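You operate a simulated robot arm through the tools that you are given. There is no shell and no other tool. Be economical: measure what you need, move in short steps, check, and stop when the job is done.

You run a simulated two-armed robot. Do the job below in one go: nothing can be reset, and whatever is moved stays where it is left.

Task
Hose ONE leaks: log it, release it and lay out the mend kit.
Fine: result knob to what the screen says; the band clamp comes out of the chest, held open by the lift button, into the purple bin; the tin marked plugs goes beside the bin on the small steel stand; the bin, the blocks and the other tins stay. Set down upright: what you pick out.

It is judged by the outcome, as a careful person would: the job done as asked, and still so three seconds after it is handed in. It fails if anything else is knocked over, pushed out of place, dropped, spilled or broken.

Robot
Two 7-joint arms with two-finger grippers on one trunk, on a base that drives. Base frame: it is fixed to the floor where the robot stands at the start and does not move with it; the origin is under the middle of the robot, x ahead of it, y to its left, z up. Units: m, rad, N and s.
The left shoulder is at the start at [0.06, 0.123, 0.945], the right one opposite. With the tool pointing down near the work surface each hand reaches from about 0.32 to 0.78 m from the robot's upright axis, wherever it stands, measured 20 degrees to its own side. Places, roughly: blue block with teal band (4x4x5 cm) [-0.9, 0.2, 0.8]; button marked lift [-0.9, -0.8, 0.8]; clear lid with teal frame [-0.9, -0.5, 0.9]; green block with teal band (4x4x5 cm) [-0.9, 0, 0.8]; inside of the purple bin with teal band [-0.9, -1.1, 0.7]; machine marked trial [0.8, -0.1, 1]; purple bin with teal band [-0.75, -1, 0.75]; purple block with teal band (4x4x5 cm) [-0.9, -0.6, 0.8]; purple knob marked result [0.7, -0.2, 0.8]; screen marked trial [0.8, -0.1, 0.9]; teal knob marked release [0.8, 0, 1]; tin marked bands, tin marked plugs, tin marked rin [-1.25, -0.5, 0.75]; top of the small steel stand [-0.9, -1.1, 0.7]. Payload 1.47 kg a hand.
The tool frame of a hand sits at the grasp point between the pads (the TCP): z along the fingers, y along the line on which they close. The tips reach 0.016 m beyond it. The gripper opens to 0.087 m. The gripper's body begins 0.055 m behind the TCP.
Orientation is that of the tool frame in the base frame, as [roll, pitch, yaw] about the fixed x, y, z axes, in that order (R = Rz(yaw) Ry(pitch) Rx(roll)). With the fingers straight down and closing along the base's y, the tool's x points along the base's -x, its y along +y and its z along -z.

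Tools
- The arms move only by the tool nudge_tool. It takes "left_plan", "right_plan" or both (then of equal length, played together; a hand with none holds still); each is a list of rows, each a list of 2 entries, a list of its own where there are three numbers: the shift along the tool's x, y, z in cm, then the turn, a rotation vector about the tool's x, y, z in rad. In form: [[[x, y, z], [ax, ay, az]], ...]. A call has 1 to 12 rows; each row shifts and turns the commanded pose from where the row before left it, along the tool's axes as they then stand. "left_jaw" and "right_jaw" are, for a hand that has rows, the opening, from 0 (shut) to 1 (fully open), set as the call begins (left out, the last holds). A row lasts 0.2 s, in which the tool goes at most 0.05 m and 0.15 rad; a call with a longer step from one row to the next is refused whole, and so is a gripper value outside its range. Where a pose cannot be reached the arm comes as near as it can. A force on the tool above 40 N (or 10 N above the force at the start of the call, whichever is more), or a blocked arm, ends the call early, and 0.2 s more pass. The fingers move at their own pace (about 0.153 m/s each) and stop on an object; they squeeze with about 28 N. The grip force told is the motor's: it shows also when the fingers shut on nothing. Time passes only in rows, and 0.2 s behind the last, so rows that do not move let the fingers close. The reply holds the time, the measured pose of the TCP, the force on the tool along the base axes, the opening and the grip force, in the units named above and with some noise, with the torque about the TCP (base axes, N m) and any sound that the robot's microphone picked up.
- Cameras (640 x 400 px; columns grow to the right, rows downward): "scene" is now at [0.0368, -0.0659, 1.5025]; the picture's right is [-0.96, -0.28, 0.00], its down [-0.23, 0.80, -0.56] and it looks along [0.16, -0.53, -0.83] (base axes); focal length 214 px, centre (320, 200). "left" rides on the left gripper at [0.073, -0.012, -0.09] in its tool frame; the picture's right is [0.16, 0.99, 0.00], its down [-0.72, 0.12, -0.68] and it looks along [-0.67, 0.11, 0.73] (tool axes); focal length 247 px, centre (320, 200). "right" rides on the right gripper at [0.073, 0.012, -0.09] in its tool frame; the picture's right is [-0.16, 0.99, 0.00], its down [-0.72, -0.12, -0.68] and it looks along [-0.67, -0.11, 0.73] (tool axes); focal length 247 px, centre (320, 200). There is no depth. A picture from a camera that has moved, and an enlarged one, comes with that camera's place and axes in the base frame and with its lens. The place of the scene camera against the robot may be out by one fixed shift of up to 0.018 m in any direction.
- snapshot(camera): a new picture of that camera. It takes no simulated time.
- slide_trunk(by): slides the trunk up (or, below 0, down) by that many m; the arms and the scene camera ride with it, the base frame stays. It gives what a move gives, with no picture.
- steer(legs): drives the robot by 1 to 6 legs, each [ahead, left, turn to the left] in m, m and rad, along the robot's own axes; the way and the turn of a leg run together, so that a leg with both is an arc; at most 1.5 m and 3.142 rad a leg. The arms and the cameras ride along, it lands a little off, and it stops where it bumps. It gives what a move gives.
- head_to(pan, tilt): turns the head with the scene camera to pan (to the left, within 2.094 rad either way) and tilt (down, from -0.506 to 1.204), counted from straight ahead of the robot. It gives what a move gives.
- zoom(camera, box): a new picture of the part [left, top, right, bottom] of that camera's present view, enlarged. It takes no simulated time.
- job_done(): hands the job in; it is judged then, once.

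Go step by step. Nothing tells you exact positions but the pictures and the camera data: compare them with the known pose of the tool, close in by small moves and look again before you grip or let go. The budget is 120 turns and 100 pictures, counting those below and the enlarged ones. Unless the task says otherwise, let go and move clear before handing in, and close with one line.

The tools are called after "Emit:" by a JSON object that holds its "method" and its "body". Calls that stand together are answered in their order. nudge_tool: Moves the arms, as the interface text tells. Its arguments: {"type":"object","properties":{"left_plan":{"type":"array"},"left_jaw":{"type":"number"},"right_plan":{"type":"array"},"right_jaw":{"type":"number"}},"required":[]} The other tools are called the same way: slide_trunk (by) slides the trunk up or down; steer (legs) drives the base; head_to (pan, tilt) turns the head that bears the scene camera; snapshot (camera) takes a picture; zoom (camera, box) takes an enlarged picture of a part of a camera's view; job_done () hands the job in.

At the start:

```text
clock: 0.0
left_tool_pos: [0.464, -0.0226, 1.3093]
left_ee_rot: [-3.14, -0.001, 3.141]
left_contact_force: [1.0, -0.1, 0.6]
left_wrist_torque: [0.01, 0.0, -0.02]
left_grip_width: 0.0872
left_grip_force: 0.0
right_tool_pos: [0.3667, -0.3923, 1.2722]
right_ee_rot: [-3.141, 0.001, 3.141]
right_contact_force: [0.1, 0.7, 0.1]
right_wrist_torque: [0.01, 0.0, 0.01]
right_grip_width: 0.087
right_grip_force: 0.1
trunk travel left (down, up): [-0.1, 0.13]
robot x, y, heading: [0.0022, 0.0008, 0.003]
head pan, tilt: [-1.286, 0.981]
```

scene: 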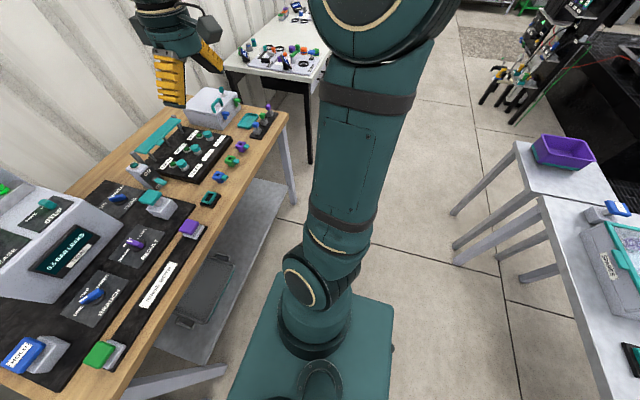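
right: 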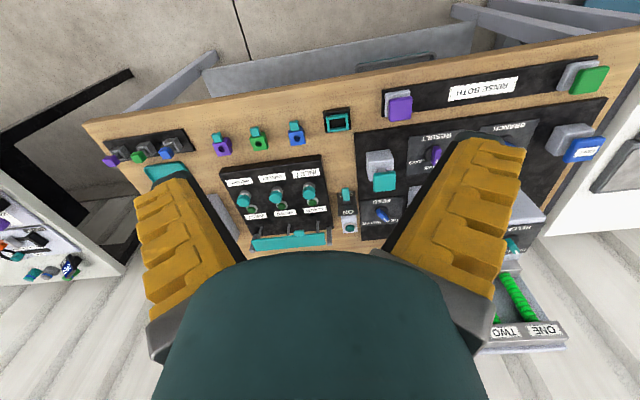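
left: 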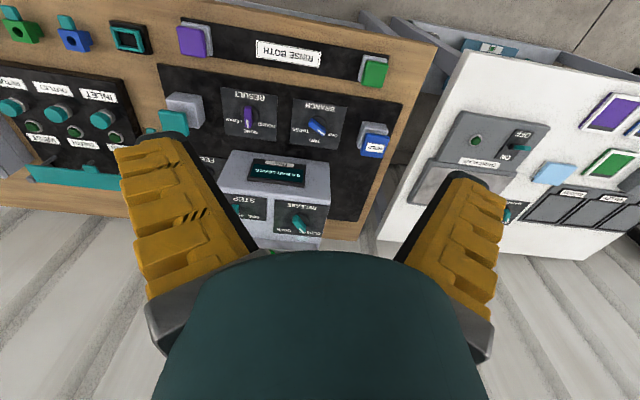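

I see a bench with a trial machine ahead; the chest, bin and tins are behind. First I look at the machine from the head camera.

Emit:
{"method": "head_to", "body": {"pan": -0.1, "tilt": 0.75}}

Emit:
{"method": "zoom", "body": {"camera": "left", "box": [150, 60, 420, 260]}}

Emit:
{"method": "snapshot", "body": {"camera": "scene"}}

```text
clock: 1.4
left_tool_pos: [0.464, -0.0197, 1.3093]
left_ee_rot: [3.141, 0.001, 3.141]
left_contact_force: [0.7, -0.4, 0.0]
left_wrist_torque: [-0.03, -0.02, -0.03]
left_grip_width: 0.0869
left_grip_force: 0.1
right_tool_pos: [0.3664, -0.3907, 1.2725]
right_ee_rot: [-3.139, -0.001, 3.141]
right_contact_force: [-0.2, -0.7, -0.6]
right_wrist_torque: [0.02, 0.01, 0.05]
right_grip_width: 0.087
right_grip_force: 0.1
trunk travel left (down, up): [-0.1, 0.13]
robot x, y, heading: [-0.0006, -0.002, -0.001]
head pan, tilt: [-0.099, 0.75]
```

```text
2.00 times, centred on (285, 160) of left
camera zoom: at [0.3915, -0.0322, 1.3977], right [-0.16, 0.99, 0.0], down [0.72, 0.12, 0.68], along [0.67, 0.11, -0.73], focal length 494 px, centre (390, 280)
```

zoom: 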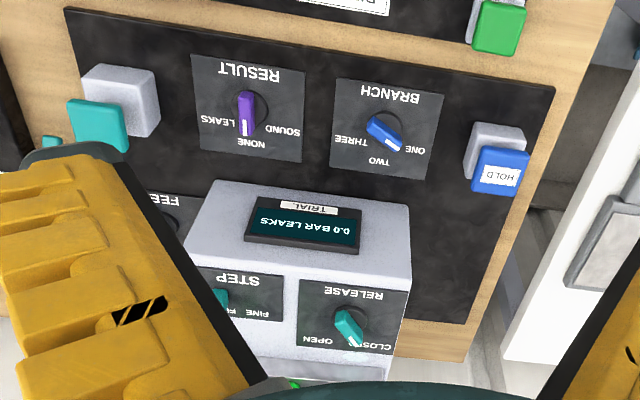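

```text
95 pictures are left
camera scene: at [0.0993, -0.0062, 1.5202], right [-0.1, -0.99, 0.0], down [-0.68, 0.07, -0.73], along [0.73, -0.07, -0.68], focal length 214 px, centre (320, 200)
```

scene: 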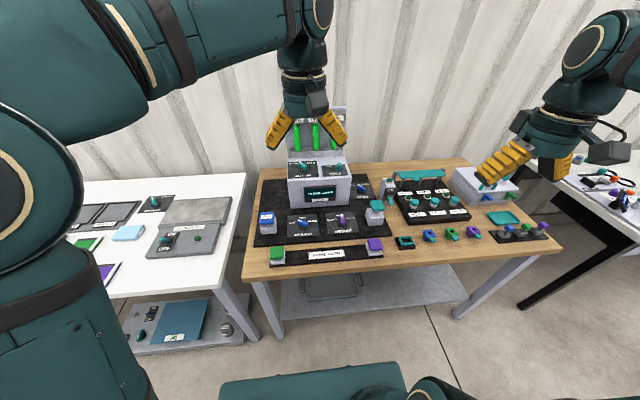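

The screen seems to say LEAKS and the result knob points at NONE. I look closer at both knobs and the screen.

Emit:
{"method": "zoom", "body": {"camera": "scene", "box": [240, 100, 400, 270]}}

Emit:
{"method": "zoom", "body": {"camera": "left", "box": [230, 140, 350, 240]}}

Emit:
{"method": "zoom", "body": {"camera": "left", "box": [220, 80, 350, 150]}}

```text
2.35 times, centred on (320, 185) of scene
camera zoom: at [0.0993, -0.0062, 1.5202], right [-0.1, -0.99, 0.0], down [-0.68, 0.07, -0.73], along [0.73, -0.07, -0.68], focal length 505 px, centre (320, 235)
```

zoom: 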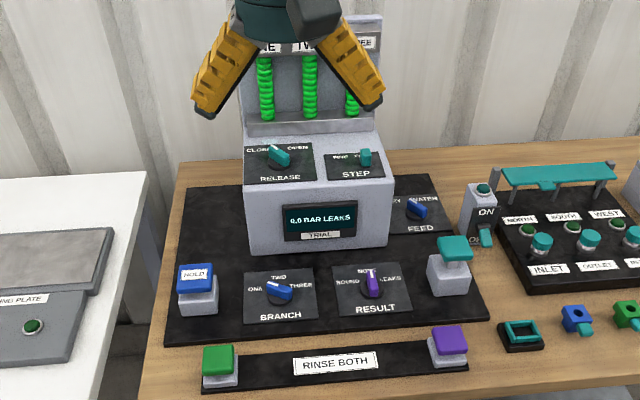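

```text
4.00 times, centred on (290, 190) of left
camera zoom: at [0.3915, -0.0322, 1.3977], right [-0.16, 0.99, 0.0], down [0.72, 0.12, 0.68], along [0.67, 0.11, -0.73], focal length 988 px, centre (440, 240)
```

zoom: 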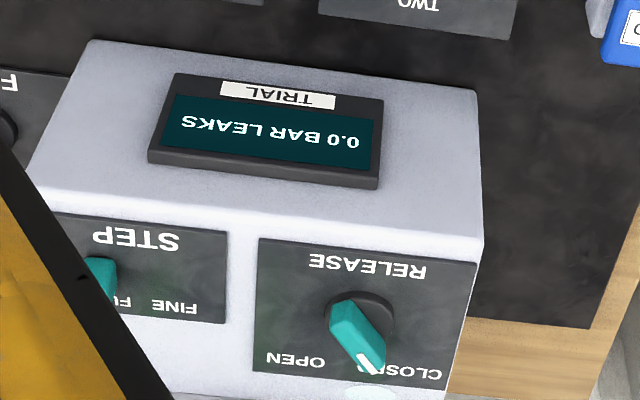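

```text
4.92 times, centred on (285, 115) of left
camera zoom: at [0.3915, -0.0322, 1.3977], right [-0.16, 0.99, 0.0], down [0.72, 0.12, 0.68], along [0.67, 0.11, -0.73], focal length 1216 px, centre (492, 618)
```

zoom: 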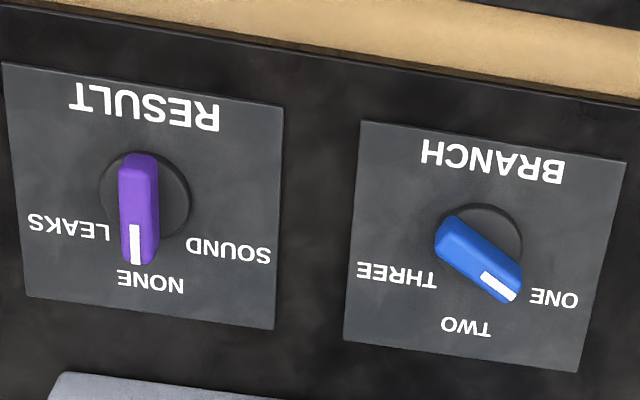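

The screen reads "0.0 BAR LEAKS"; result points to NONE, with LEAKS to the right (clockwise). I bring the right hand above the result knob and the left hand out of the way.

Emit:
{"method": "nudge_tool", "body": {"right_plan": [[[-2.4, 2.2, 2.2], [0, 0, 0]], [[-2.4, 2.2, 2.2], [0, 0, 0]], [[-2.4, 2.2, 2.2], [0, 0, 0]], [[-2.4, 2.2, 2.2], [0, 0, 0]], [[-2.4, 2.2, 2.2], [0, 0, 0]], [[-2.4, 2.2, 2.2], [0, 0, 0]], [[-2.4, 2.2, 2.2], [0, 0, 0]], [[-2.4, 2.2, 2.2], [0, 0, 0]], [[-2.4, 2.2, 2.2], [0, 0, 0]], [[-2.4, 2.2, 2.2], [0, 0, 0]]], "left_plan": [[[0, 2, 0], [0, 0, 0]], [[0, 2, 0], [0, 0, 0]], [[0, 2, 0], [0, 0, 0]], [[0, 2, 0], [0, 0, 0]], [[0, 2, 0], [0, 0, 0]], [[0, 2, 0], [0, 0, 0]], [[0, 2, 0], [0, 0, 0]], [[0, 2, 0], [0, 0, 0]], [[0, 2, 0], [0, 0, 0]], [[0, 0, 0], [0, 0, 0]]], "right_jaw": 0.6}}

Emit:
{"method": "snapshot", "body": {"camera": "right"}}

Emit:
{"method": "snapshot", "body": {"camera": "scene"}}

```text
clock: 3.6
left_tool_pos: [0.4655, 0.1594, 1.3085]
left_ee_rot: [3.141, -0.001, 3.141]
left_contact_force: [0.7, -0.5, 0.1]
left_wrist_torque: [0.04, 0.04, -0.02]
left_grip_width: 0.0871
left_grip_force: 0.0
right_tool_pos: [0.6068, -0.1717, 1.0521]
right_ee_rot: [3.142, 0.002, 3.141]
right_contact_force: [0.1, 0.6, -0.3]
right_wrist_torque: [-0.01, 0.02, -0.01]
right_grip_width: 0.0575
right_grip_force: 4.0
trunk travel left (down, up): [-0.1, 0.13]
robot x, y, heading: [0.0017, 0.0012, 0.0]
head pan, tilt: [-0.099, 0.75]
```

```text
91 pictures are left
camera right: at [0.535, -0.1591, 1.1406], right [0.16, 0.99, 0.0], down [0.72, -0.12, 0.68], along [0.67, -0.11, -0.73], focal length 247 px, centre (320, 200)
```

right: 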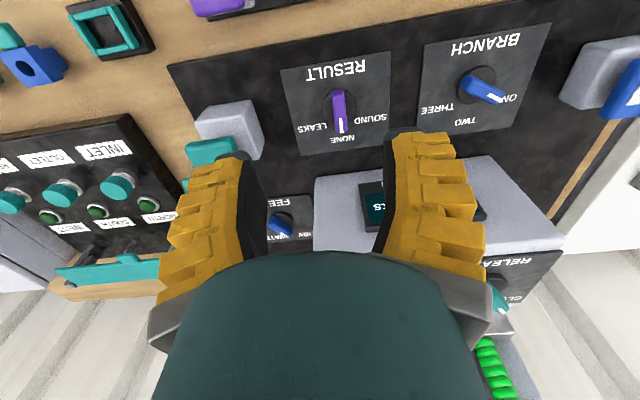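

```text
90 pictures are left
camera scene: at [0.1005, -0.0058, 1.5201], right [-0.1, -0.99, 0.0], down [-0.68, 0.07, -0.73], along [0.73, -0.07, -0.68], focal length 214 px, centre (320, 200)
```

scene: 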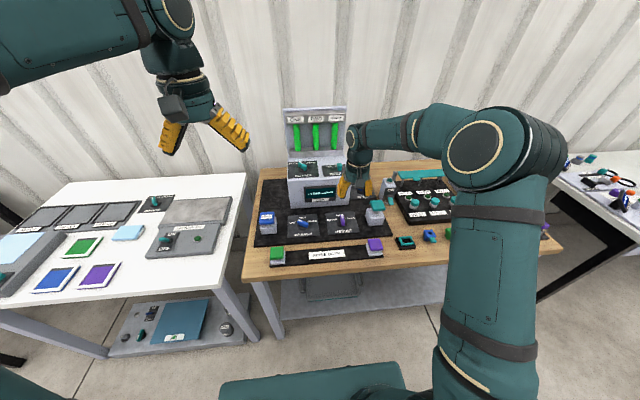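

Triangulating the two hand cameras puts the result knob's top at about (0.663, -0.156, 0.848). I come down above it and look again.

Emit:
{"method": "nudge_tool", "body": {"right_plan": [[[-1.4, 0.4, 3.5], [0, 0, 0]], [[-1.4, 0.4, 3.5], [0, 0, 0]], [[-1.4, 0.4, 3.5], [0, 0, 0]], [[-1.4, 0.4, 3.5], [0, 0, 0]], [[0, 0, 0], [0, 0, 0]]]}}

Emit:
{"method": "snapshot", "body": {"camera": "right"}}

```text
clock: 4.8
left_tool_pos: [0.464, 0.1601, 1.3088]
left_ee_rot: [-3.141, 0.0, -3.141]
left_contact_force: [-0.5, 0.3, 0.4]
left_wrist_torque: [-0.01, -0.01, -0.01]
left_grip_width: 0.0871
left_grip_force: 0.2
right_tool_pos: [0.6614, -0.1555, 0.9124]
right_ee_rot: [3.14, 0.0, 3.141]
right_contact_force: [0.3, 0.3, -0.1]
right_wrist_torque: [-0.05, 0.01, 0.02]
right_grip_width: 0.0575
right_grip_force: 4.0
trunk travel left (down, up): [-0.1, 0.13]
robot x, y, heading: [0.0007, 0.0027, -0.002]
head pan, tilt: [-0.099, 0.75]
```

```text
89 pictures are left
camera right: at [0.5886, -0.1439, 1.0018], right [0.16, 0.99, 0.0], down [0.72, -0.12, 0.68], along [0.67, -0.11, -0.73], focal length 247 px, centre (320, 200)
```

right: 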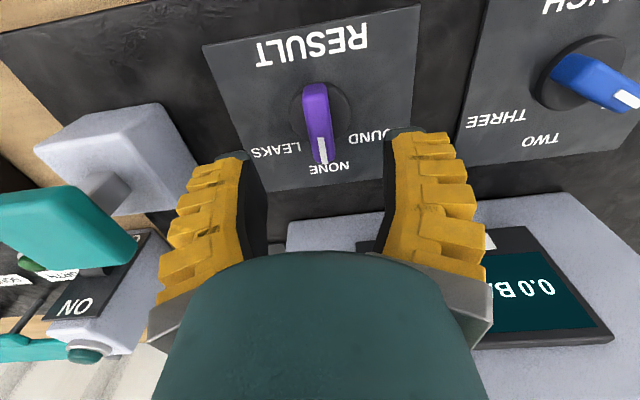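

Well aligned. I lower onto the knob and close on it.

Emit:
{"method": "nudge_tool", "body": {"right_plan": [[[0, -0.1, 3.4], [0, 0, 0]], [[0, -0.1, 3.3], [0, 0, 0]], [[0, 0, 0], [0, 0, 0]]]}}

Emit:
{"method": "nudge_tool", "body": {"right_plan": [[[0, 0, 0], [0, 0, 0]], [[0, 0, 0], [0, 0, 0]], [[0, 0, 0], [0, 0, 0]]], "right_jaw": 0.0}}

Emit:
{"method": "snapshot", "body": {"camera": "right"}}

```text
clock: 5.6
left_tool_pos: [0.4613, 0.1594, 1.309]
left_ee_rot: [3.141, 0.003, 3.14]
left_contact_force: [-0.5, -0.4, 0.8]
left_wrist_torque: [0.01, 0.03, 0.03]
left_grip_width: 0.087
left_grip_force: 0.2
right_tool_pos: [0.6619, -0.1584, 0.8504]
right_ee_rot: [3.141, 0.007, 3.14]
right_contact_force: [-5.8, -1.4, 36.8]
right_wrist_torque: [-0.08, 0.19, -0.14]
right_grip_width: 0.0558
right_grip_force: 22.9
trunk travel left (down, up): [-0.1, 0.13]
robot x, y, heading: [0.0025, 0.0013, 0.001]
head pan, tilt: [-0.099, 0.75]
```

```text
clock: 6.4
left_tool_pos: [0.4605, 0.1603, 1.3095]
left_ee_rot: [3.141, 0.004, 3.141]
left_contact_force: [0.1, 0.4, 0.8]
left_wrist_torque: [-0.01, 0.0, 0.0]
left_grip_width: 0.0867
left_grip_force: 0.1
right_tool_pos: [0.6616, -0.1575, 0.8511]
right_ee_rot: [-3.141, 0.011, -3.141]
right_contact_force: [1.7, -0.7, 46.2]
right_wrist_torque: [-0.14, 0.11, -0.02]
right_grip_width: 0.0395
right_grip_force: 30.1
trunk travel left (down, up): [-0.1, 0.13]
robot x, y, heading: [0.0014, 0.001, -0.003]
head pan, tilt: [-0.099, 0.75]
```

```text
88 pictures are left
camera right: at [0.5882, -0.1458, 0.9397], right [0.16, 0.99, 0.0], down [0.72, -0.12, 0.69], along [0.68, -0.11, -0.73], focal length 247 px, centre (320, 200)
```

right: 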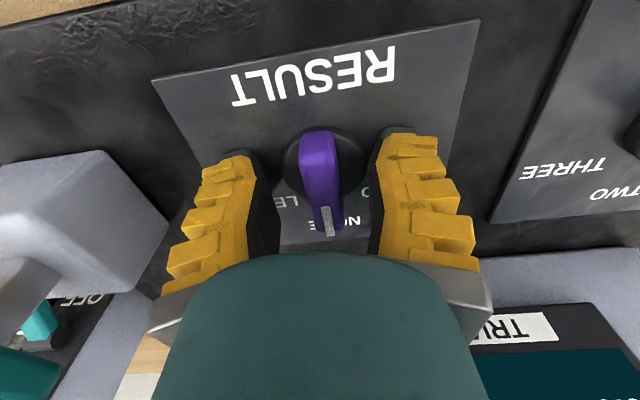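

The tips touched the panel and closed on the knob's round base. I open, raise by about 1.7 cm and close on the blade.

Emit:
{"method": "nudge_tool", "body": {"right_plan": [[[0, 0, -0.6], [0, 0, 0]], [[0, 0, -1.0], [0, 0, 0]], [[0, 0, 0], [0, 0, 0]]], "right_jaw": 0.6}}

Emit:
{"method": "nudge_tool", "body": {"right_plan": [[[0, 0, 0], [0, 0, 0]], [[0, 0, 0], [0, 0, 0]], [[0, 0, 0], [0, 0, 0]]], "right_jaw": 0.0}}

Emit:
{"method": "snapshot", "body": {"camera": "right"}}

```text
clock: 7.2
left_tool_pos: [0.4644, 0.1587, 1.309]
left_ee_rot: [3.14, 0.001, -3.141]
left_contact_force: [-0.3, -0.2, -0.5]
left_wrist_torque: [-0.02, 0.01, -0.02]
left_grip_width: 0.0868
left_grip_force: 0.1
right_tool_pos: [0.6622, -0.1571, 0.8598]
right_ee_rot: [3.141, -0.002, -3.141]
right_contact_force: [-0.1, 0.5, -0.1]
right_wrist_torque: [0.02, -0.03, 0.01]
right_grip_width: 0.0575
right_grip_force: 3.7
trunk travel left (down, up): [-0.1, 0.13]
robot x, y, heading: [0.0032, 0.0008, -0.002]
head pan, tilt: [-0.099, 0.75]
```

```text
clock: 8.0
left_tool_pos: [0.4632, 0.1608, 1.3081]
left_ee_rot: [-3.141, 0.0, -3.141]
left_contact_force: [0.1, 0.3, 0.6]
left_wrist_torque: [-0.01, 0.0, 0.01]
left_grip_width: 0.0872
left_grip_force: 0.1
right_tool_pos: [0.6627, -0.1562, 0.8628]
right_ee_rot: [3.141, 0.0, -3.139]
right_contact_force: [-3.5, 10.1, 7.7]
right_wrist_torque: [0.1, 0.49, 0.0]
right_grip_width: 0.0074
right_grip_force: 30.6
trunk travel left (down, up): [-0.1, 0.13]
robot x, y, heading: [-0.001, 0.0013, -0.001]
head pan, tilt: [-0.099, 0.75]
```

```text
87 pictures are left
camera right: at [0.589, -0.1443, 0.9518], right [0.16, 0.99, 0.0], down [0.72, -0.12, 0.68], along [0.67, -0.11, -0.73], focal length 247 px, centre (320, 200)
```

right: 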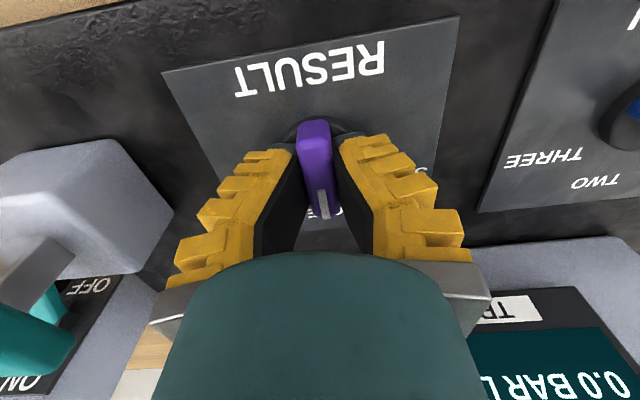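

The blade is held. I turn it clockwise toward LEAKS.

Emit:
{"method": "nudge_tool", "body": {"right_plan": [[[0, 0, 0], [0, 0, 0.145]], [[0, 0, 0], [0, 0, 0.145]], [[0, 0, 0], [0, 0, 0.145]], [[0, 0, 0], [0, 0, 0.145]], [[0, 0, 0], [0, 0, 0.145]], [[0, 0, 0], [0, 0, 0.145]], [[0, 0, 0], [0, 0, 0]]]}}

Emit:
{"method": "snapshot", "body": {"camera": "right"}}

Emit:
{"method": "zoom", "body": {"camera": "scene", "box": [240, 130, 400, 270]}}

```text
clock: 9.6
left_tool_pos: [0.4636, 0.1605, 1.3089]
left_ee_rot: [-3.141, 0.003, -3.14]
left_contact_force: [0.1, 0.7, -0.1]
left_wrist_torque: [0.0, -0.02, -0.01]
left_grip_width: 0.0872
left_grip_force: 0.0
right_tool_pos: [0.6608, -0.158, 0.8619]
right_ee_rot: [-3.141, 0.001, 2.271]
right_contact_force: [-10.3, 7.5, 7.2]
right_wrist_torque: [0.05, 0.08, -0.02]
right_grip_width: 0.0078
right_grip_force: 30.6
trunk travel left (down, up): [-0.1, 0.13]
robot x, y, heading: [-0.0011, -0.0019, 0.002]
head pan, tilt: [-0.099, 0.75]
```

```text
86 pictures are left
camera right: at [0.6233, -0.0935, 0.9515], right [0.86, 0.51, 0.0], down [0.38, -0.63, 0.68], along [0.35, -0.58, -0.73], focal length 247 px, centre (320, 200)
```

right: 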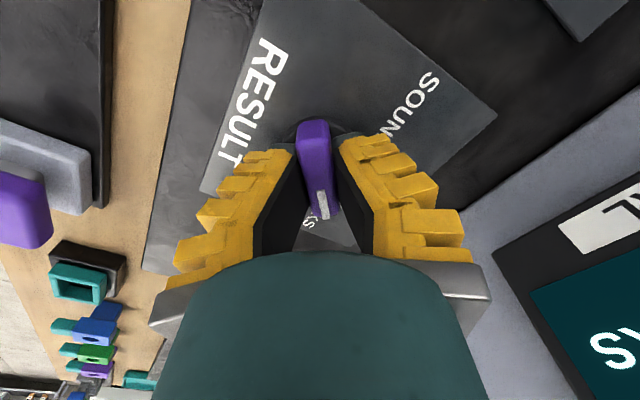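

```text
2.86 times, centred on (320, 200) of scene
camera zoom: at [0.0974, -0.0052, 1.5204], right [-0.1, -0.99, 0.0], down [-0.68, 0.07, -0.73], along [0.73, -0.07, -0.68], focal length 613 px, centre (320, 200)
```

zoom: 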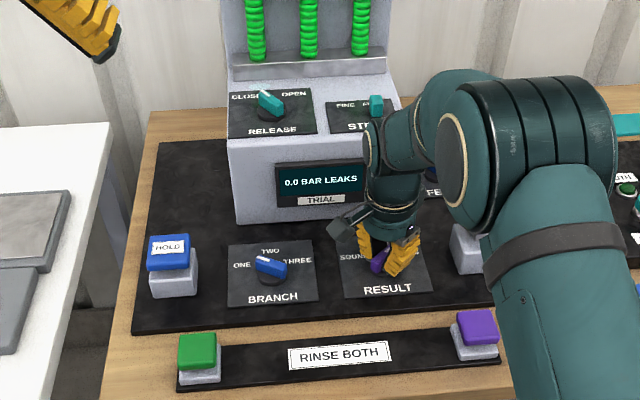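

The knob has turned. I let go, lift off and check the pointer.

Emit:
{"method": "nudge_tool", "body": {"right_plan": [[[0, 0, 0], [0, 0, 0]], [[0, 0, 0], [0, 0, 0]], [[0, 0, -4], [0, 0, 0]], [[0, 0, -4], [0, 0, 0]], [[0, 0, -2], [0, 0, 0]]], "right_jaw": 0.6}}

Emit:
{"method": "zoom", "body": {"camera": "right", "box": [160, 0, 480, 200]}}

```text
clock: 10.8
left_tool_pos: [0.4635, 0.1602, 1.3094]
left_ee_rot: [-3.141, 0.001, 3.141]
left_contact_force: [-0.7, -0.6, -1.1]
left_wrist_torque: [0.01, -0.02, -0.01]
left_grip_width: 0.087
left_grip_force: 0.1
right_tool_pos: [0.6611, -0.1571, 0.9608]
right_ee_rot: [-3.141, 0.001, 2.272]
right_contact_force: [-0.1, -0.1, -0.5]
right_wrist_torque: [-0.01, 0.03, 0.01]
right_grip_width: 0.0574
right_grip_force: 4.3
trunk travel left (down, up): [-0.1, 0.13]
robot x, y, heading: [-0.0016, -0.0022, 0.007]
head pan, tilt: [-0.099, 0.75]
```

```text
2.00 times, centred on (320, 100) of right
camera zoom: at [0.6242, -0.0939, 1.0512], right [0.86, 0.52, 0.0], down [0.38, -0.63, 0.68], along [0.35, -0.58, -0.73], focal length 494 px, centre (320, 400)
```

zoom: 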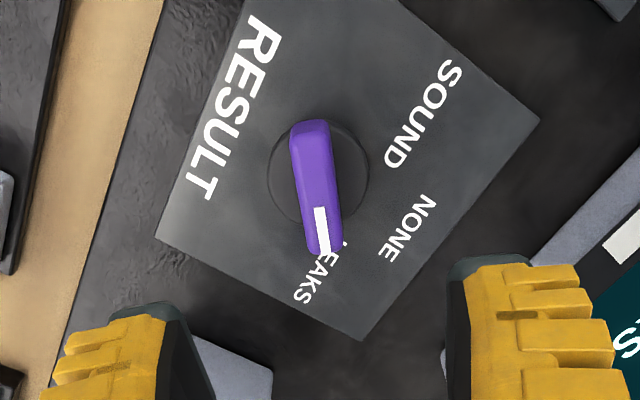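

Result points to LEAKS. I retract the right hand up and to the side before driving a little nearer for the release knob.

Emit:
{"method": "nudge_tool", "body": {"right_plan": [[[0, 0, -4], [0, 0, -0.145]], [[0, 0, -4], [0, 0, -0.145]], [[0, 0, -4], [0, 0, -0.145]], [[0, 0, -4], [0, 0, -0.145]], [[0, 0, -4], [0, 0, -0.145]], [[0, 0, -4], [0, 0, -0.145]], [[3.5, -3.5, 0], [0, 0, 0]], [[3.5, -3.5, 0], [0, 0, 0]], [[3.5, -3.5, 0], [0, 0, 0]], [[3.5, -3.5, 0], [0, 0, 0]], [[3.5, -3.5, 0], [0, 0, 0]], [[3.5, -3.5, 0], [0, 0, 0]]]}}

Emit:
{"method": "steer", "body": {"legs": [[0.1, 0, 0]]}}

Emit:
{"method": "zoom", "body": {"camera": "scene", "box": [220, 100, 420, 260]}}

```text
clock: 13.4
left_tool_pos: [0.4635, 0.1592, 1.3084]
left_ee_rot: [3.141, 0.001, -3.141]
left_contact_force: [-0.8, 0.3, -0.5]
left_wrist_torque: [0.05, 0.0, 0.02]
left_grip_width: 0.0873
left_grip_force: 0.2
right_tool_pos: [0.4499, -0.3682, 1.2016]
right_ee_rot: [3.142, 0.0, 3.141]
right_contact_force: [-0.3, -0.4, -0.8]
right_wrist_torque: [0.02, -0.05, -0.01]
right_grip_width: 0.0573
right_grip_force: 4.0
trunk travel left (down, up): [-0.1, 0.13]
robot x, y, heading: [-0.0037, 0.004, 0.0]
head pan, tilt: [-0.099, 0.75]
```

```text
clock: 14.5
left_tool_pos: [0.5648, 0.1598, 1.3073]
left_ee_rot: [-3.141, -0.001, -3.14]
left_contact_force: [-0.1, -0.8, -0.4]
left_wrist_torque: [0.01, 0.05, 0.02]
left_grip_width: 0.0871
left_grip_force: 0.0
right_tool_pos: [0.5525, -0.3679, 1.2005]
right_ee_rot: [-3.141, -0.002, -3.142]
right_contact_force: [0.2, -1.0, -0.4]
right_wrist_torque: [0.01, 0.03, 0.01]
right_grip_width: 0.0575
right_grip_force: 3.4
trunk travel left (down, up): [-0.1, 0.13]
robot x, y, heading: [0.0974, 0.0008, 0.003]
head pan, tilt: [-0.099, 0.75]
```

```text
2.50 times, centred on (320, 180) of scene
camera zoom: at [0.1996, -0.0062, 1.5202], right [-0.1, -0.99, 0.0], down [-0.68, 0.07, -0.73], along [0.73, -0.07, -0.68], focal length 536 px, centre (320, 250)
```

zoom: 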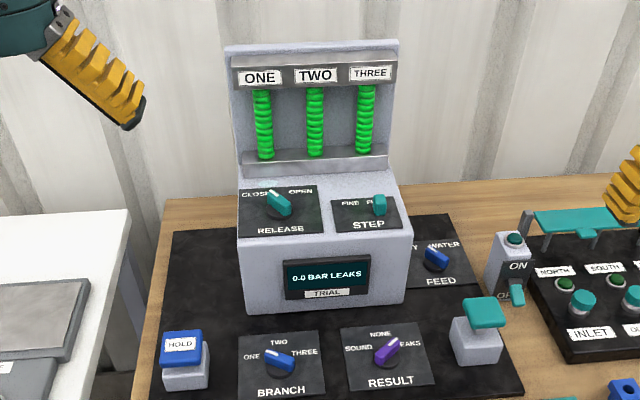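

Result is clearly at LEAKS. I move the left hand to above and in front of the release knob, and look.

Emit:
{"method": "nudge_tool", "body": {"left_plan": [[[-2.5, -2.1, 1.5], [0, 0, 0]], [[-2.5, -2.1, 1.5], [0, 0, 0]], [[-2.5, -2.1, 1.5], [0, 0, 0]], [[-2.5, -2.1, 1.5], [0, 0, 0]], [[-2.5, -2.1, 1.5], [0, 0, 0]], [[-2.5, -2.1, 1.5], [0, 0, 0]], [[-2.5, -2.1, 1.5], [0, 0, 0]], [[-2.5, -2.1, 1.5], [0, 0, 0]], [[0, 0, 0], [0, 0, 0]]], "left_jaw": 0.6}}

Emit:
{"method": "snapshot", "body": {"camera": "left"}}

Emit:
{"method": "zoom", "body": {"camera": "scene", "box": [220, 60, 420, 200]}}

```text
clock: 16.5
left_tool_pos: [0.7634, -0.0091, 1.19]
left_ee_rot: [3.141, 0.001, 3.141]
left_contact_force: [0.0, -0.9, -0.1]
left_wrist_torque: [0.0, 0.01, 0.0]
left_grip_width: 0.0577
left_grip_force: 3.5
right_tool_pos: [0.5504, -0.3674, 1.2016]
right_ee_rot: [-3.142, 0.001, 3.141]
right_contact_force: [0.1, -0.1, 0.5]
right_wrist_torque: [0.01, -0.01, 0.01]
right_grip_width: 0.0573
right_grip_force: 4.1
trunk travel left (down, up): [-0.1, 0.13]
robot x, y, heading: [0.0954, 0.0004, 0.001]
head pan, tilt: [-0.099, 0.75]
```

```text
82 pictures are left
camera left: at [0.6903, -0.0204, 1.2778], right [-0.16, 0.99, 0.0], down [0.72, 0.12, 0.68], along [0.67, 0.11, -0.73], focal length 247 px, centre (320, 200)
```

left: 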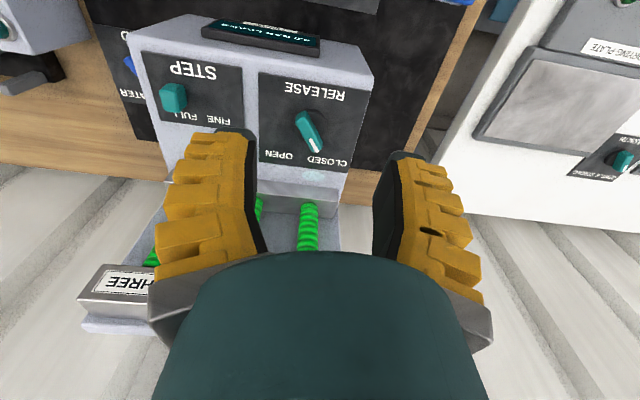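

```text
2.86 times, centred on (320, 130) of scene
camera zoom: at [0.1973, -0.0055, 1.5204], right [-0.1, -0.99, 0.0], down [-0.68, 0.07, -0.73], along [0.73, -0.07, -0.68], focal length 613 px, centre (320, 400)
```

zoom: 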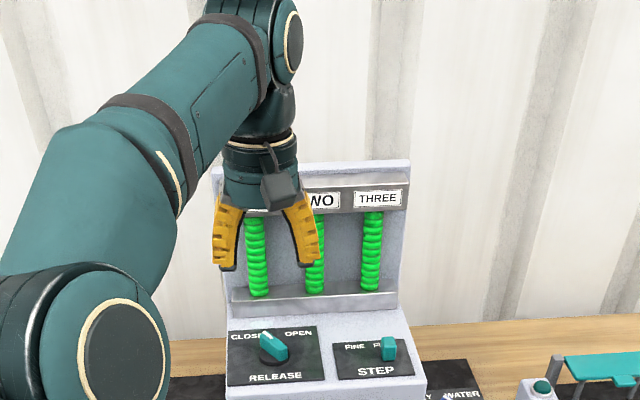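

The release knob's top is at about (0.831, -0.012, 1.009), pointing at CLOSED about 33° to the left. I go over it, turn the hand to match and come down partway.

Emit:
{"method": "nudge_tool", "body": {"left_plan": [[[-3.4, -0.15, 0], [0, 0, 0]], [[-3.4, -0.15, 0], [0, 0, 0]], [[0, 0, 0], [0, 0, -0.145]], [[0, 0, 0], [0, 0, -0.145]], [[0, 0, 0], [0, 0, -0.145]], [[0, 0, 0], [0, 0, -0.145]], [[0, 0, 4], [0, 0, 0]], [[0, 0, 4], [0, 0, 0]], [[0, 0, 1.5], [0, 0, 0]], [[0, 0, 0], [0, 0, 0]]]}}

Emit:
{"method": "snapshot", "body": {"camera": "left"}}

Emit:
{"method": "zoom", "body": {"camera": "scene", "box": [220, 60, 420, 200]}}

```text
clock: 18.7
left_tool_pos: [0.7858, 0.004, 1.0783]
left_ee_rot: [3.14, 0.001, -2.562]
left_contact_force: [0.6, -0.1, 0.2]
left_wrist_torque: [0.0, -0.01, -0.01]
left_grip_width: 0.0575
left_grip_force: 4.0
left hand out of reach, approached as far as the arm can: row 1, 2
right_tool_pos: [0.5509, -0.3687, 1.2015]
right_ee_rot: [-3.141, 0.0, 3.141]
right_contact_force: [0.2, -0.2, 0.9]
right_wrist_torque: [-0.01, 0.0, 0.01]
right_grip_width: 0.0574
right_grip_force: 3.5
trunk travel left (down, up): [-0.1, 0.13]
robot x, y, heading: [0.098, -0.0011, 0.006]
head pan, tilt: [-0.099, 0.75]
```

```text
80 pictures are left
camera left: at [0.7311, -0.0459, 1.1668], right [-0.67, 0.74, 0.0], down [0.54, 0.49, 0.68], along [0.5, 0.46, -0.73], focal length 247 px, centre (320, 200)
```

left: 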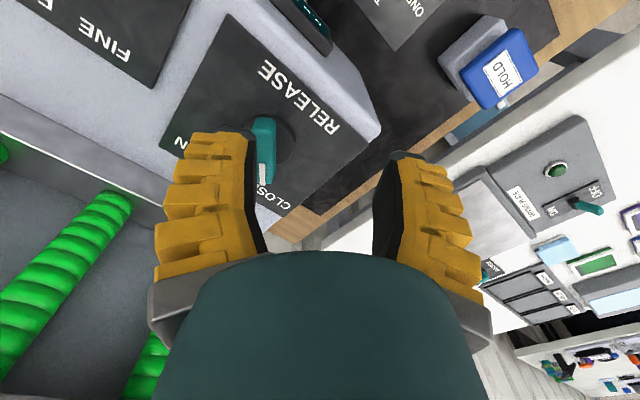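

```text
2.86 times, centred on (320, 130) of scene
camera zoom: at [0.1984, -0.0062, 1.5202], right [-0.1, -0.99, 0.0], down [-0.68, 0.07, -0.73], along [0.73, -0.07, -0.68], focal length 613 px, centre (320, 400)
```

zoom: 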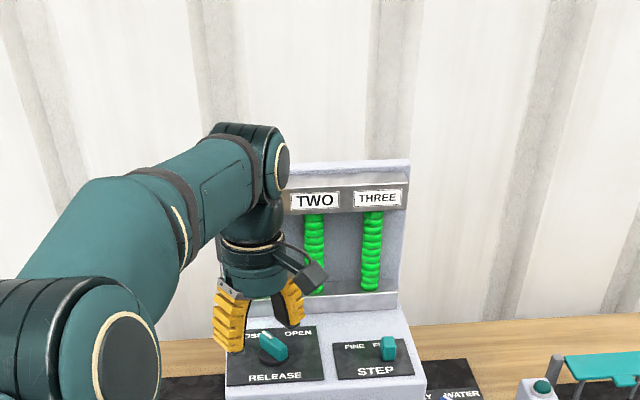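

The arm ran out of reach short of the knob. I drive 5 cm further ahead, with the fingers still well above the panel.

Emit:
{"method": "steer", "body": {"legs": [[0.05, 0, 0]]}}

Emit:
{"method": "snapshot", "body": {"camera": "left"}}

```text
clock: 19.7
left_tool_pos: [0.8376, 0.0029, 1.0774]
left_ee_rot: [3.139, -0.003, -2.562]
left_contact_force: [-0.3, 0.6, -0.1]
left_wrist_torque: [0.02, 0.04, 0.02]
left_grip_width: 0.0575
left_grip_force: 4.0
right_tool_pos: [0.6021, -0.3673, 1.2007]
right_ee_rot: [-3.141, -0.001, -3.141]
right_contact_force: [0.5, 0.6, -0.1]
right_wrist_torque: [0.0, 0.07, -0.01]
right_grip_width: 0.0571
right_grip_force: 3.9
trunk travel left (down, up): [-0.1, 0.13]
robot x, y, heading: [0.1473, -0.0018, 0.004]
head pan, tilt: [-0.099, 0.75]
```

```text
78 pictures are left
camera left: at [0.7823, -0.046, 1.1658], right [-0.67, 0.74, 0.0], down [0.54, 0.49, 0.68], along [0.5, 0.46, -0.73], focal length 247 px, centre (320, 200)
```

left: 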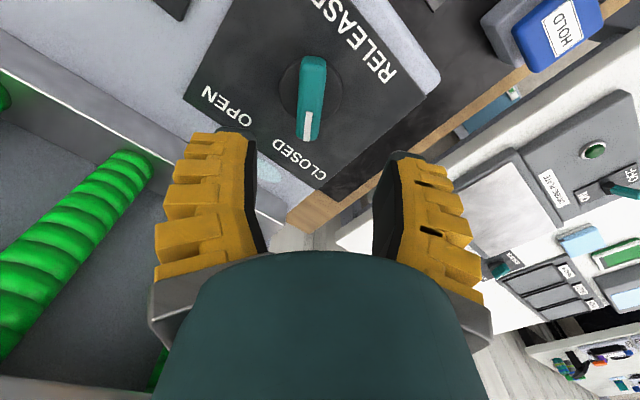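

The knob lies at (0.830, -0.011). I centre the hand on it, lower to grip height and close.

Emit:
{"method": "nudge_tool", "body": {"left_plan": [[[1.3, -0.8, 0], [0, 0, -0.025]], [[0, 0, 3], [0, 0, 0]], [[0, 0, 2.5], [0, 0, 0]], [[0, 0, 0], [0, 0, 0]]]}}

Emit:
{"method": "nudge_tool", "body": {"left_plan": [[[0, 0, 0], [0, 0, 0]], [[0, 0, 0], [0, 0, 0]], [[0, 0, 0], [0, 0, 0]]], "left_jaw": 0.0}}

Emit:
{"method": "snapshot", "body": {"camera": "left"}}

```text
clock: 20.7
left_tool_pos: [0.8278, -0.0108, 1.0229]
left_ee_rot: [3.141, 0.0, -2.537]
left_contact_force: [0.1, 0.4, -0.3]
left_wrist_torque: [0.0, -0.02, -0.01]
left_grip_width: 0.0577
left_grip_force: 3.7
right_tool_pos: [0.601, -0.3687, 1.201]
right_ee_rot: [3.142, 0.0, 3.141]
right_contact_force: [-0.8, -0.1, -0.2]
right_wrist_torque: [0.01, 0.01, -0.01]
right_grip_width: 0.0574
right_grip_force: 4.0
trunk travel left (down, up): [-0.1, 0.13]
robot x, y, heading: [0.1481, 0.0016, 0.001]
head pan, tilt: [-0.099, 0.75]
```

```text
clock: 21.5
left_tool_pos: [0.8298, -0.0111, 1.0247]
left_ee_rot: [-3.138, 0.003, -2.538]
left_contact_force: [9.5, -6.3, 9.9]
left_wrist_torque: [-0.14, 0.04, 0.02]
left_grip_width: 0.0083
left_grip_force: 29.5
right_tool_pos: [0.6004, -0.3681, 1.2019]
right_ee_rot: [-3.141, -0.001, 3.141]
right_contact_force: [-0.6, 0.5, 0.1]
right_wrist_torque: [0.0, -0.02, 0.05]
right_grip_width: 0.0574
right_grip_force: 3.6
trunk travel left (down, up): [-0.1, 0.13]
robot x, y, heading: [0.1461, -0.0026, 0.0]
head pan, tilt: [-0.099, 0.75]
```

```text
77 pictures are left
camera left: at [0.7755, -0.0617, 1.1131], right [-0.69, 0.72, 0.0], down [0.53, 0.51, 0.68], along [0.49, 0.47, -0.73], focal length 247 px, centre (320, 200)
```

left: 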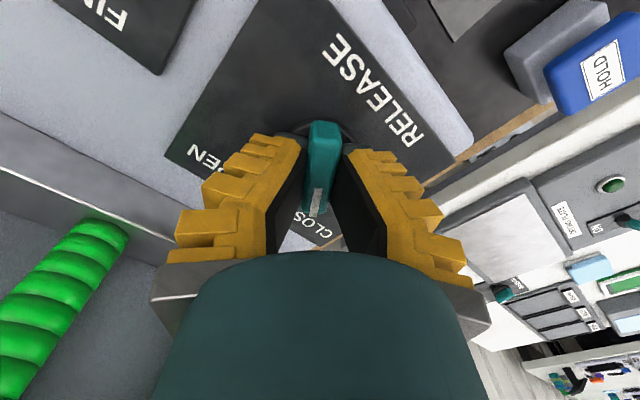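

The blade is held. I turn it clockwise by about 1.2 rad to OPEN.

Emit:
{"method": "nudge_tool", "body": {"left_plan": [[[0, 0, 0], [0, 0, 0.14]], [[0, 0, 0], [0, 0, 0.14]], [[0, 0, 0], [0, 0, 0.14]], [[0, 0, 0], [0, 0, 0.14]], [[0, 0, 0], [0, 0, 0.14]], [[0, 0, 0], [0, 0, 0.14]], [[0, 0, 0], [0, 0, 0.14]], [[0, 0, 0], [0, 0, 0.14]], [[0, 0, 0], [0, 0, 0.09]], [[0, 0, 0], [0, 0, 0]]]}}

Emit:
{"method": "snapshot", "body": {"camera": "left"}}

```text
clock: 23.7
left_tool_pos: [0.8303, -0.0102, 1.0228]
left_ee_rot: [3.141, 0.0, 2.532]
left_contact_force: [14.1, -2.7, 13.7]
left_wrist_torque: [-0.12, -0.22, -0.01]
left_grip_width: 0.0116
left_grip_force: 30.3
right_tool_pos: [0.6023, -0.3682, 1.2014]
right_ee_rot: [-3.141, 0.0, -3.141]
right_contact_force: [0.5, -1.0, -0.3]
right_wrist_torque: [0.02, 0.01, 0.0]
right_grip_width: 0.0572
right_grip_force: 4.0
trunk travel left (down, up): [-0.1, 0.13]
robot x, y, heading: [0.1487, -0.0039, -0.004]
head pan, tilt: [-0.099, 0.75]
```

```text
76 pictures are left
camera left: at [0.7628, 0.0219, 1.1121], right [0.43, 0.9, 0.0], down [0.66, -0.32, 0.68], along [0.61, -0.29, -0.73], focal length 247 px, centre (320, 200)
```

left: 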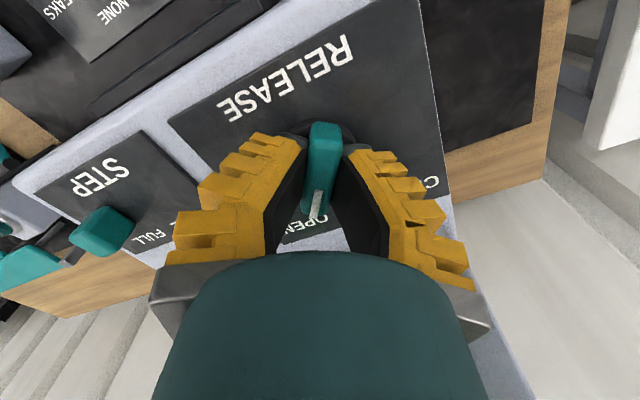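

It points to OPEN. I let go, lift off and check.

Emit:
{"method": "nudge_tool", "body": {"left_plan": [[[0, 0, 0], [0, 0, 0]], [[0, 0, 0], [0, 0, 0]], [[0, 0, -3], [0, 0, 0]], [[0, 0, -4], [0, 0, 0]], [[0, 0, -2], [0, 0, 0]]], "left_jaw": 0.6}}

Emit:
{"method": "snapshot", "body": {"camera": "left"}}

```text
clock: 24.9
left_tool_pos: [0.8268, -0.0093, 1.1141]
left_ee_rot: [-3.14, -0.001, 2.537]
left_contact_force: [0.1, -0.8, -0.1]
left_wrist_torque: [-0.06, 0.0, 0.0]
left_grip_width: 0.0576
left_grip_force: 3.6
right_tool_pos: [0.6004, -0.3692, 1.2007]
right_ee_rot: [3.141, -0.001, 3.141]
right_contact_force: [0.3, -0.5, -0.2]
right_wrist_torque: [-0.02, 0.01, 0.02]
right_grip_width: 0.0573
right_grip_force: 3.6
trunk travel left (down, up): [-0.1, 0.13]
robot x, y, heading: [0.1498, -0.0009, -0.002]
head pan, tilt: [-0.099, 0.75]
```

```text
75 pictures are left
camera left: at [0.7616, 0.022, 1.2026], right [0.43, 0.9, 0.0], down [0.66, -0.32, 0.68], along [0.61, -0.29, -0.73], focal length 247 px, centre (320, 200)
```

left: 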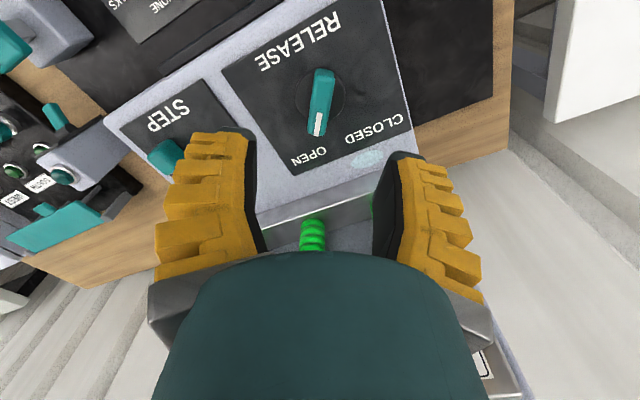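

RELEASE is at OPEN. I retract the left hand high and back, then drive back and look round toward the chest.

Emit:
{"method": "nudge_tool", "body": {"left_plan": [[[0, 0, -4], [0, 0, -0.12]], [[0, 0, -4], [0, 0, -0.12]], [[0, 0, -4], [0, 0, -0.12]], [[0, 0, -4], [0, 0, -0.12]], [[0, 0, -4], [0, 0, -0.12]], [[4, 3, 0], [0, 0, 0]], [[4, 3, 0], [0, 0, 0]], [[4, 3, 0], [0, 0, 0]], [[4, 3, 0], [0, 0, 0]], [[4, 3, 0], [0, 0, 0]], [[4, 3, 0], [0, 0, 0]], [[4, 2, 0], [0, 0, 0]]], "right_plan": [[[0, 0, 0], [0, 0, 0]], [[0, 0, -3], [0, 0, 0]], [[0, 0, -3], [0, 0, 0]], [[0, 0, -3], [0, 0, 0]], [[0, 0, 0], [0, 0, 0]], [[2, 0, 0], [0, 0, 0]], [[2, 0, 0], [0, 0, 0]], [[2, 0, 0], [0, 0, 0]], [[0, 0, 0], [0, 0, 0]], [[0, 0, 0], [0, 0, 0]], [[0, 0, 0], [0, 0, 0]], [[0, 0, 0], [0, 0, 0]]]}}

Emit:
{"method": "steer", "body": {"legs": [[-0.3, 0, 0]]}}

Emit:
{"method": "head_to", "body": {"pan": -2.09, "tilt": 0.7}}

Emit:
{"method": "snapshot", "body": {"camera": "scene"}}

```text
clock: 27.5
left_tool_pos: [0.4876, 0.2088, 1.2877]
left_ee_rot: [3.141, 0.002, 3.136]
left_contact_force: [-0.5, -0.5, -0.2]
left_wrist_torque: [0.01, -0.03, -0.02]
left_grip_width: 0.0574
left_grip_force: 3.4
left hand out of reach, approached as far as the arm can: row 2, 3, 4, 5
right_tool_pos: [0.5385, -0.3682, 1.2917]
right_ee_rot: [3.14, 0.002, 3.141]
right_contact_force: [-0.2, 0.0, -1.0]
right_wrist_torque: [-0.02, -0.02, 0.03]
right_grip_width: 0.0574
right_grip_force: 3.6
trunk travel left (down, up): [-0.1, 0.13]
robot x, y, heading: [0.15, 0.0007, 0.001]
head pan, tilt: [-0.099, 0.75]
```

```text
clock: 29.5
left_tool_pos: [0.1907, 0.2086, 1.2896]
left_ee_rot: [-3.142, 0.0, 3.138]
left_contact_force: [-0.5, -0.3, 0.6]
left_wrist_torque: [-0.02, -0.02, -0.01]
left_grip_width: 0.0573
left_grip_force: 4.0
right_tool_pos: [0.2416, -0.3672, 1.2919]
right_ee_rot: [-3.141, 0.0, -3.139]
right_contact_force: [-0.5, 0.6, 1.7]
right_wrist_torque: [0.02, -0.01, 0.04]
right_grip_width: 0.0573
right_grip_force: 3.5
trunk travel left (down, up): [-0.1, 0.13]
robot x, y, heading: [-0.1509, -0.0013, 0.005]
head pan, tilt: [-0.099, 0.75]
```

```text
clock: 31.4
left_tool_pos: [0.1908, 0.2081, 1.289]
left_ee_rot: [3.142, -0.002, 3.138]
left_contact_force: [-0.3, 0.4, 0.4]
left_wrist_torque: [0.0, 0.02, -0.01]
left_grip_width: 0.0572
left_grip_force: 3.8
right_tool_pos: [0.2427, -0.3669, 1.2907]
right_ee_rot: [-3.141, -0.001, -3.14]
right_contact_force: [-0.8, 0.9, -0.2]
right_wrist_torque: [0.01, 0.01, 0.03]
right_grip_width: 0.0573
right_grip_force: 3.0
trunk travel left (down, up): [-0.1, 0.13]
robot x, y, heading: [-0.1539, 0.0011, 0.003]
head pan, tilt: [-2.089, 0.7]
```

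```text
74 pictures are left
camera scene: at [-0.175, -0.072, 1.5245], right [-0.87, 0.49, 0.0], down [0.32, 0.56, -0.76], along [-0.38, -0.67, -0.64], focal length 214 px, centre (320, 200)
```

scene: 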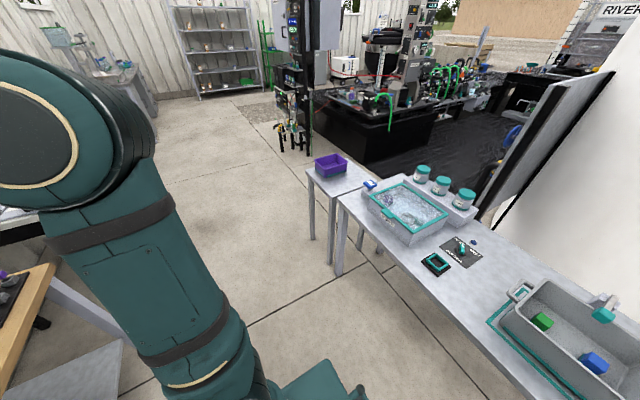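

The chest, button, bin stand and tins are behind-right. I drive sideways and turn to face them.

Emit:
{"method": "steer", "body": {"legs": [[0, -0.65, 0], [0, 0, 1.571], [0, 0, 1.571]]}}

Emit:
{"method": "head_to", "body": {"pan": 0.0, "tilt": 0.8}}

Emit:
{"method": "snapshot", "body": {"camera": "scene"}}

```text
clock: 45.1
left_tool_pos: [-0.4954, -0.8445, 1.2874]
left_ee_rot: [3.141, 0.0, -0.024]
left_contact_force: [-0.1, -0.5, -0.3]
left_wrist_torque: [0.03, 0.0, 0.0]
left_grip_width: 0.0573
left_grip_force: 4.0
right_tool_pos: [-0.5351, -0.2686, 1.2929]
right_ee_rot: [3.14, 0.001, -0.019]
right_contact_force: [-0.1, -1.0, 0.6]
right_wrist_torque: [-0.03, 0.01, -0.02]
right_grip_width: 0.0573
right_grip_force: 3.7
trunk travel left (down, up): [-0.1, 0.13]
robot x, y, heading: [-0.15, -0.646, 3.119]
head pan, tilt: [-2.089, 0.7]
```

```text
clock: 47.1
left_tool_pos: [-0.4949, -0.8448, 1.2881]
left_ee_rot: [-3.141, 0.0, -0.023]
left_contact_force: [-0.6, -0.1, 0.3]
left_wrist_torque: [-0.03, -0.03, 0.01]
left_grip_width: 0.0572
left_grip_force: 3.5
right_tool_pos: [-0.5335, -0.2685, 1.2922]
right_ee_rot: [-3.14, 0.0, -0.017]
right_contact_force: [-0.1, -0.8, 0.2]
right_wrist_torque: [0.01, 0.01, -0.04]
right_grip_width: 0.0574
right_grip_force: 3.8
trunk travel left (down, up): [-0.1, 0.13]
robot x, y, heading: [-0.1508, -0.6447, 3.124]
head pan, tilt: [0.0, 0.799]
```

```text
73 pictures are left
camera scene: at [-0.2336, -0.6395, 1.5162], right [0.02, 1.0, 0.0], down [0.72, -0.01, -0.7], along [-0.7, 0.01, -0.72], focal length 214 px, centre (320, 200)
```

scene: 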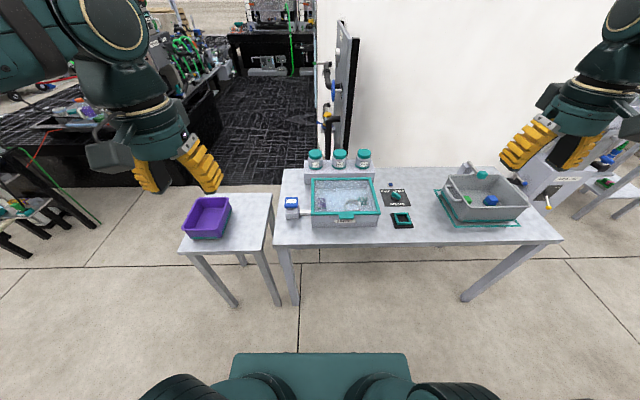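

Emit:
{"method": "zoom", "body": {"camera": "scene", "box": [260, 140, 440, 250]}}

Emit:
{"method": "zoom", "body": {"camera": "scene", "box": [160, 170, 300, 260]}}

Emit:
{"method": "zoom", "body": {"camera": "scene", "box": [295, 140, 395, 225]}}

```text
3.56 times, centred on (350, 195) of scene
camera zoom: at [-0.2336, -0.6395, 1.5162], right [0.02, 1.0, 0.0], down [0.72, -0.01, -0.7], along [-0.7, 0.01, -0.72], focal length 763 px, centre (213, 218)
```

zoom: 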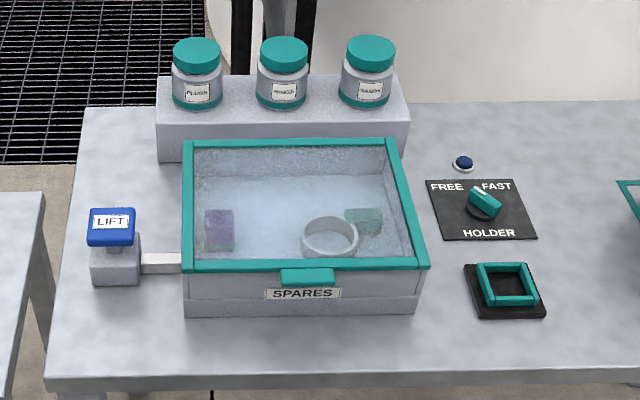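

```text
4.44 times, centred on (230, 215) of scene
camera zoom: at [-0.2336, -0.6395, 1.5162], right [0.02, 1.0, 0.0], down [0.72, -0.01, -0.7], along [-0.7, 0.01, -0.72], focal length 953 px, centre (720, 133)
```

zoom: 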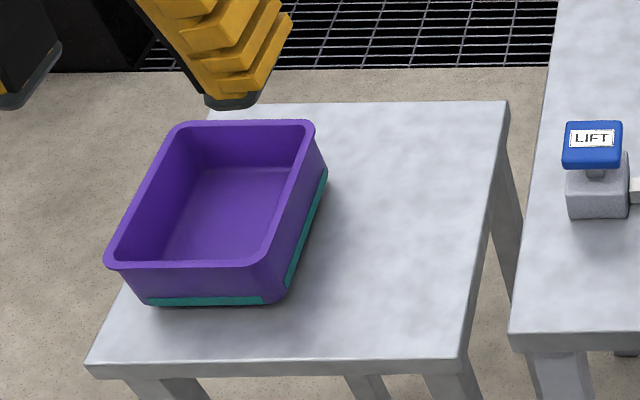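

```text
4.71 times, centred on (345, 182) of scene
camera zoom: at [-0.2336, -0.6395, 1.5162], right [0.02, 1.0, 0.0], down [0.72, -0.01, -0.7], along [-0.7, 0.01, -0.72], focal length 1009 px, centre (202, 282)
```

zoom: 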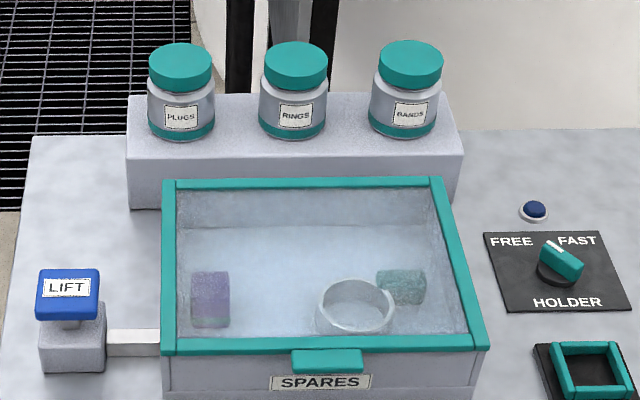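

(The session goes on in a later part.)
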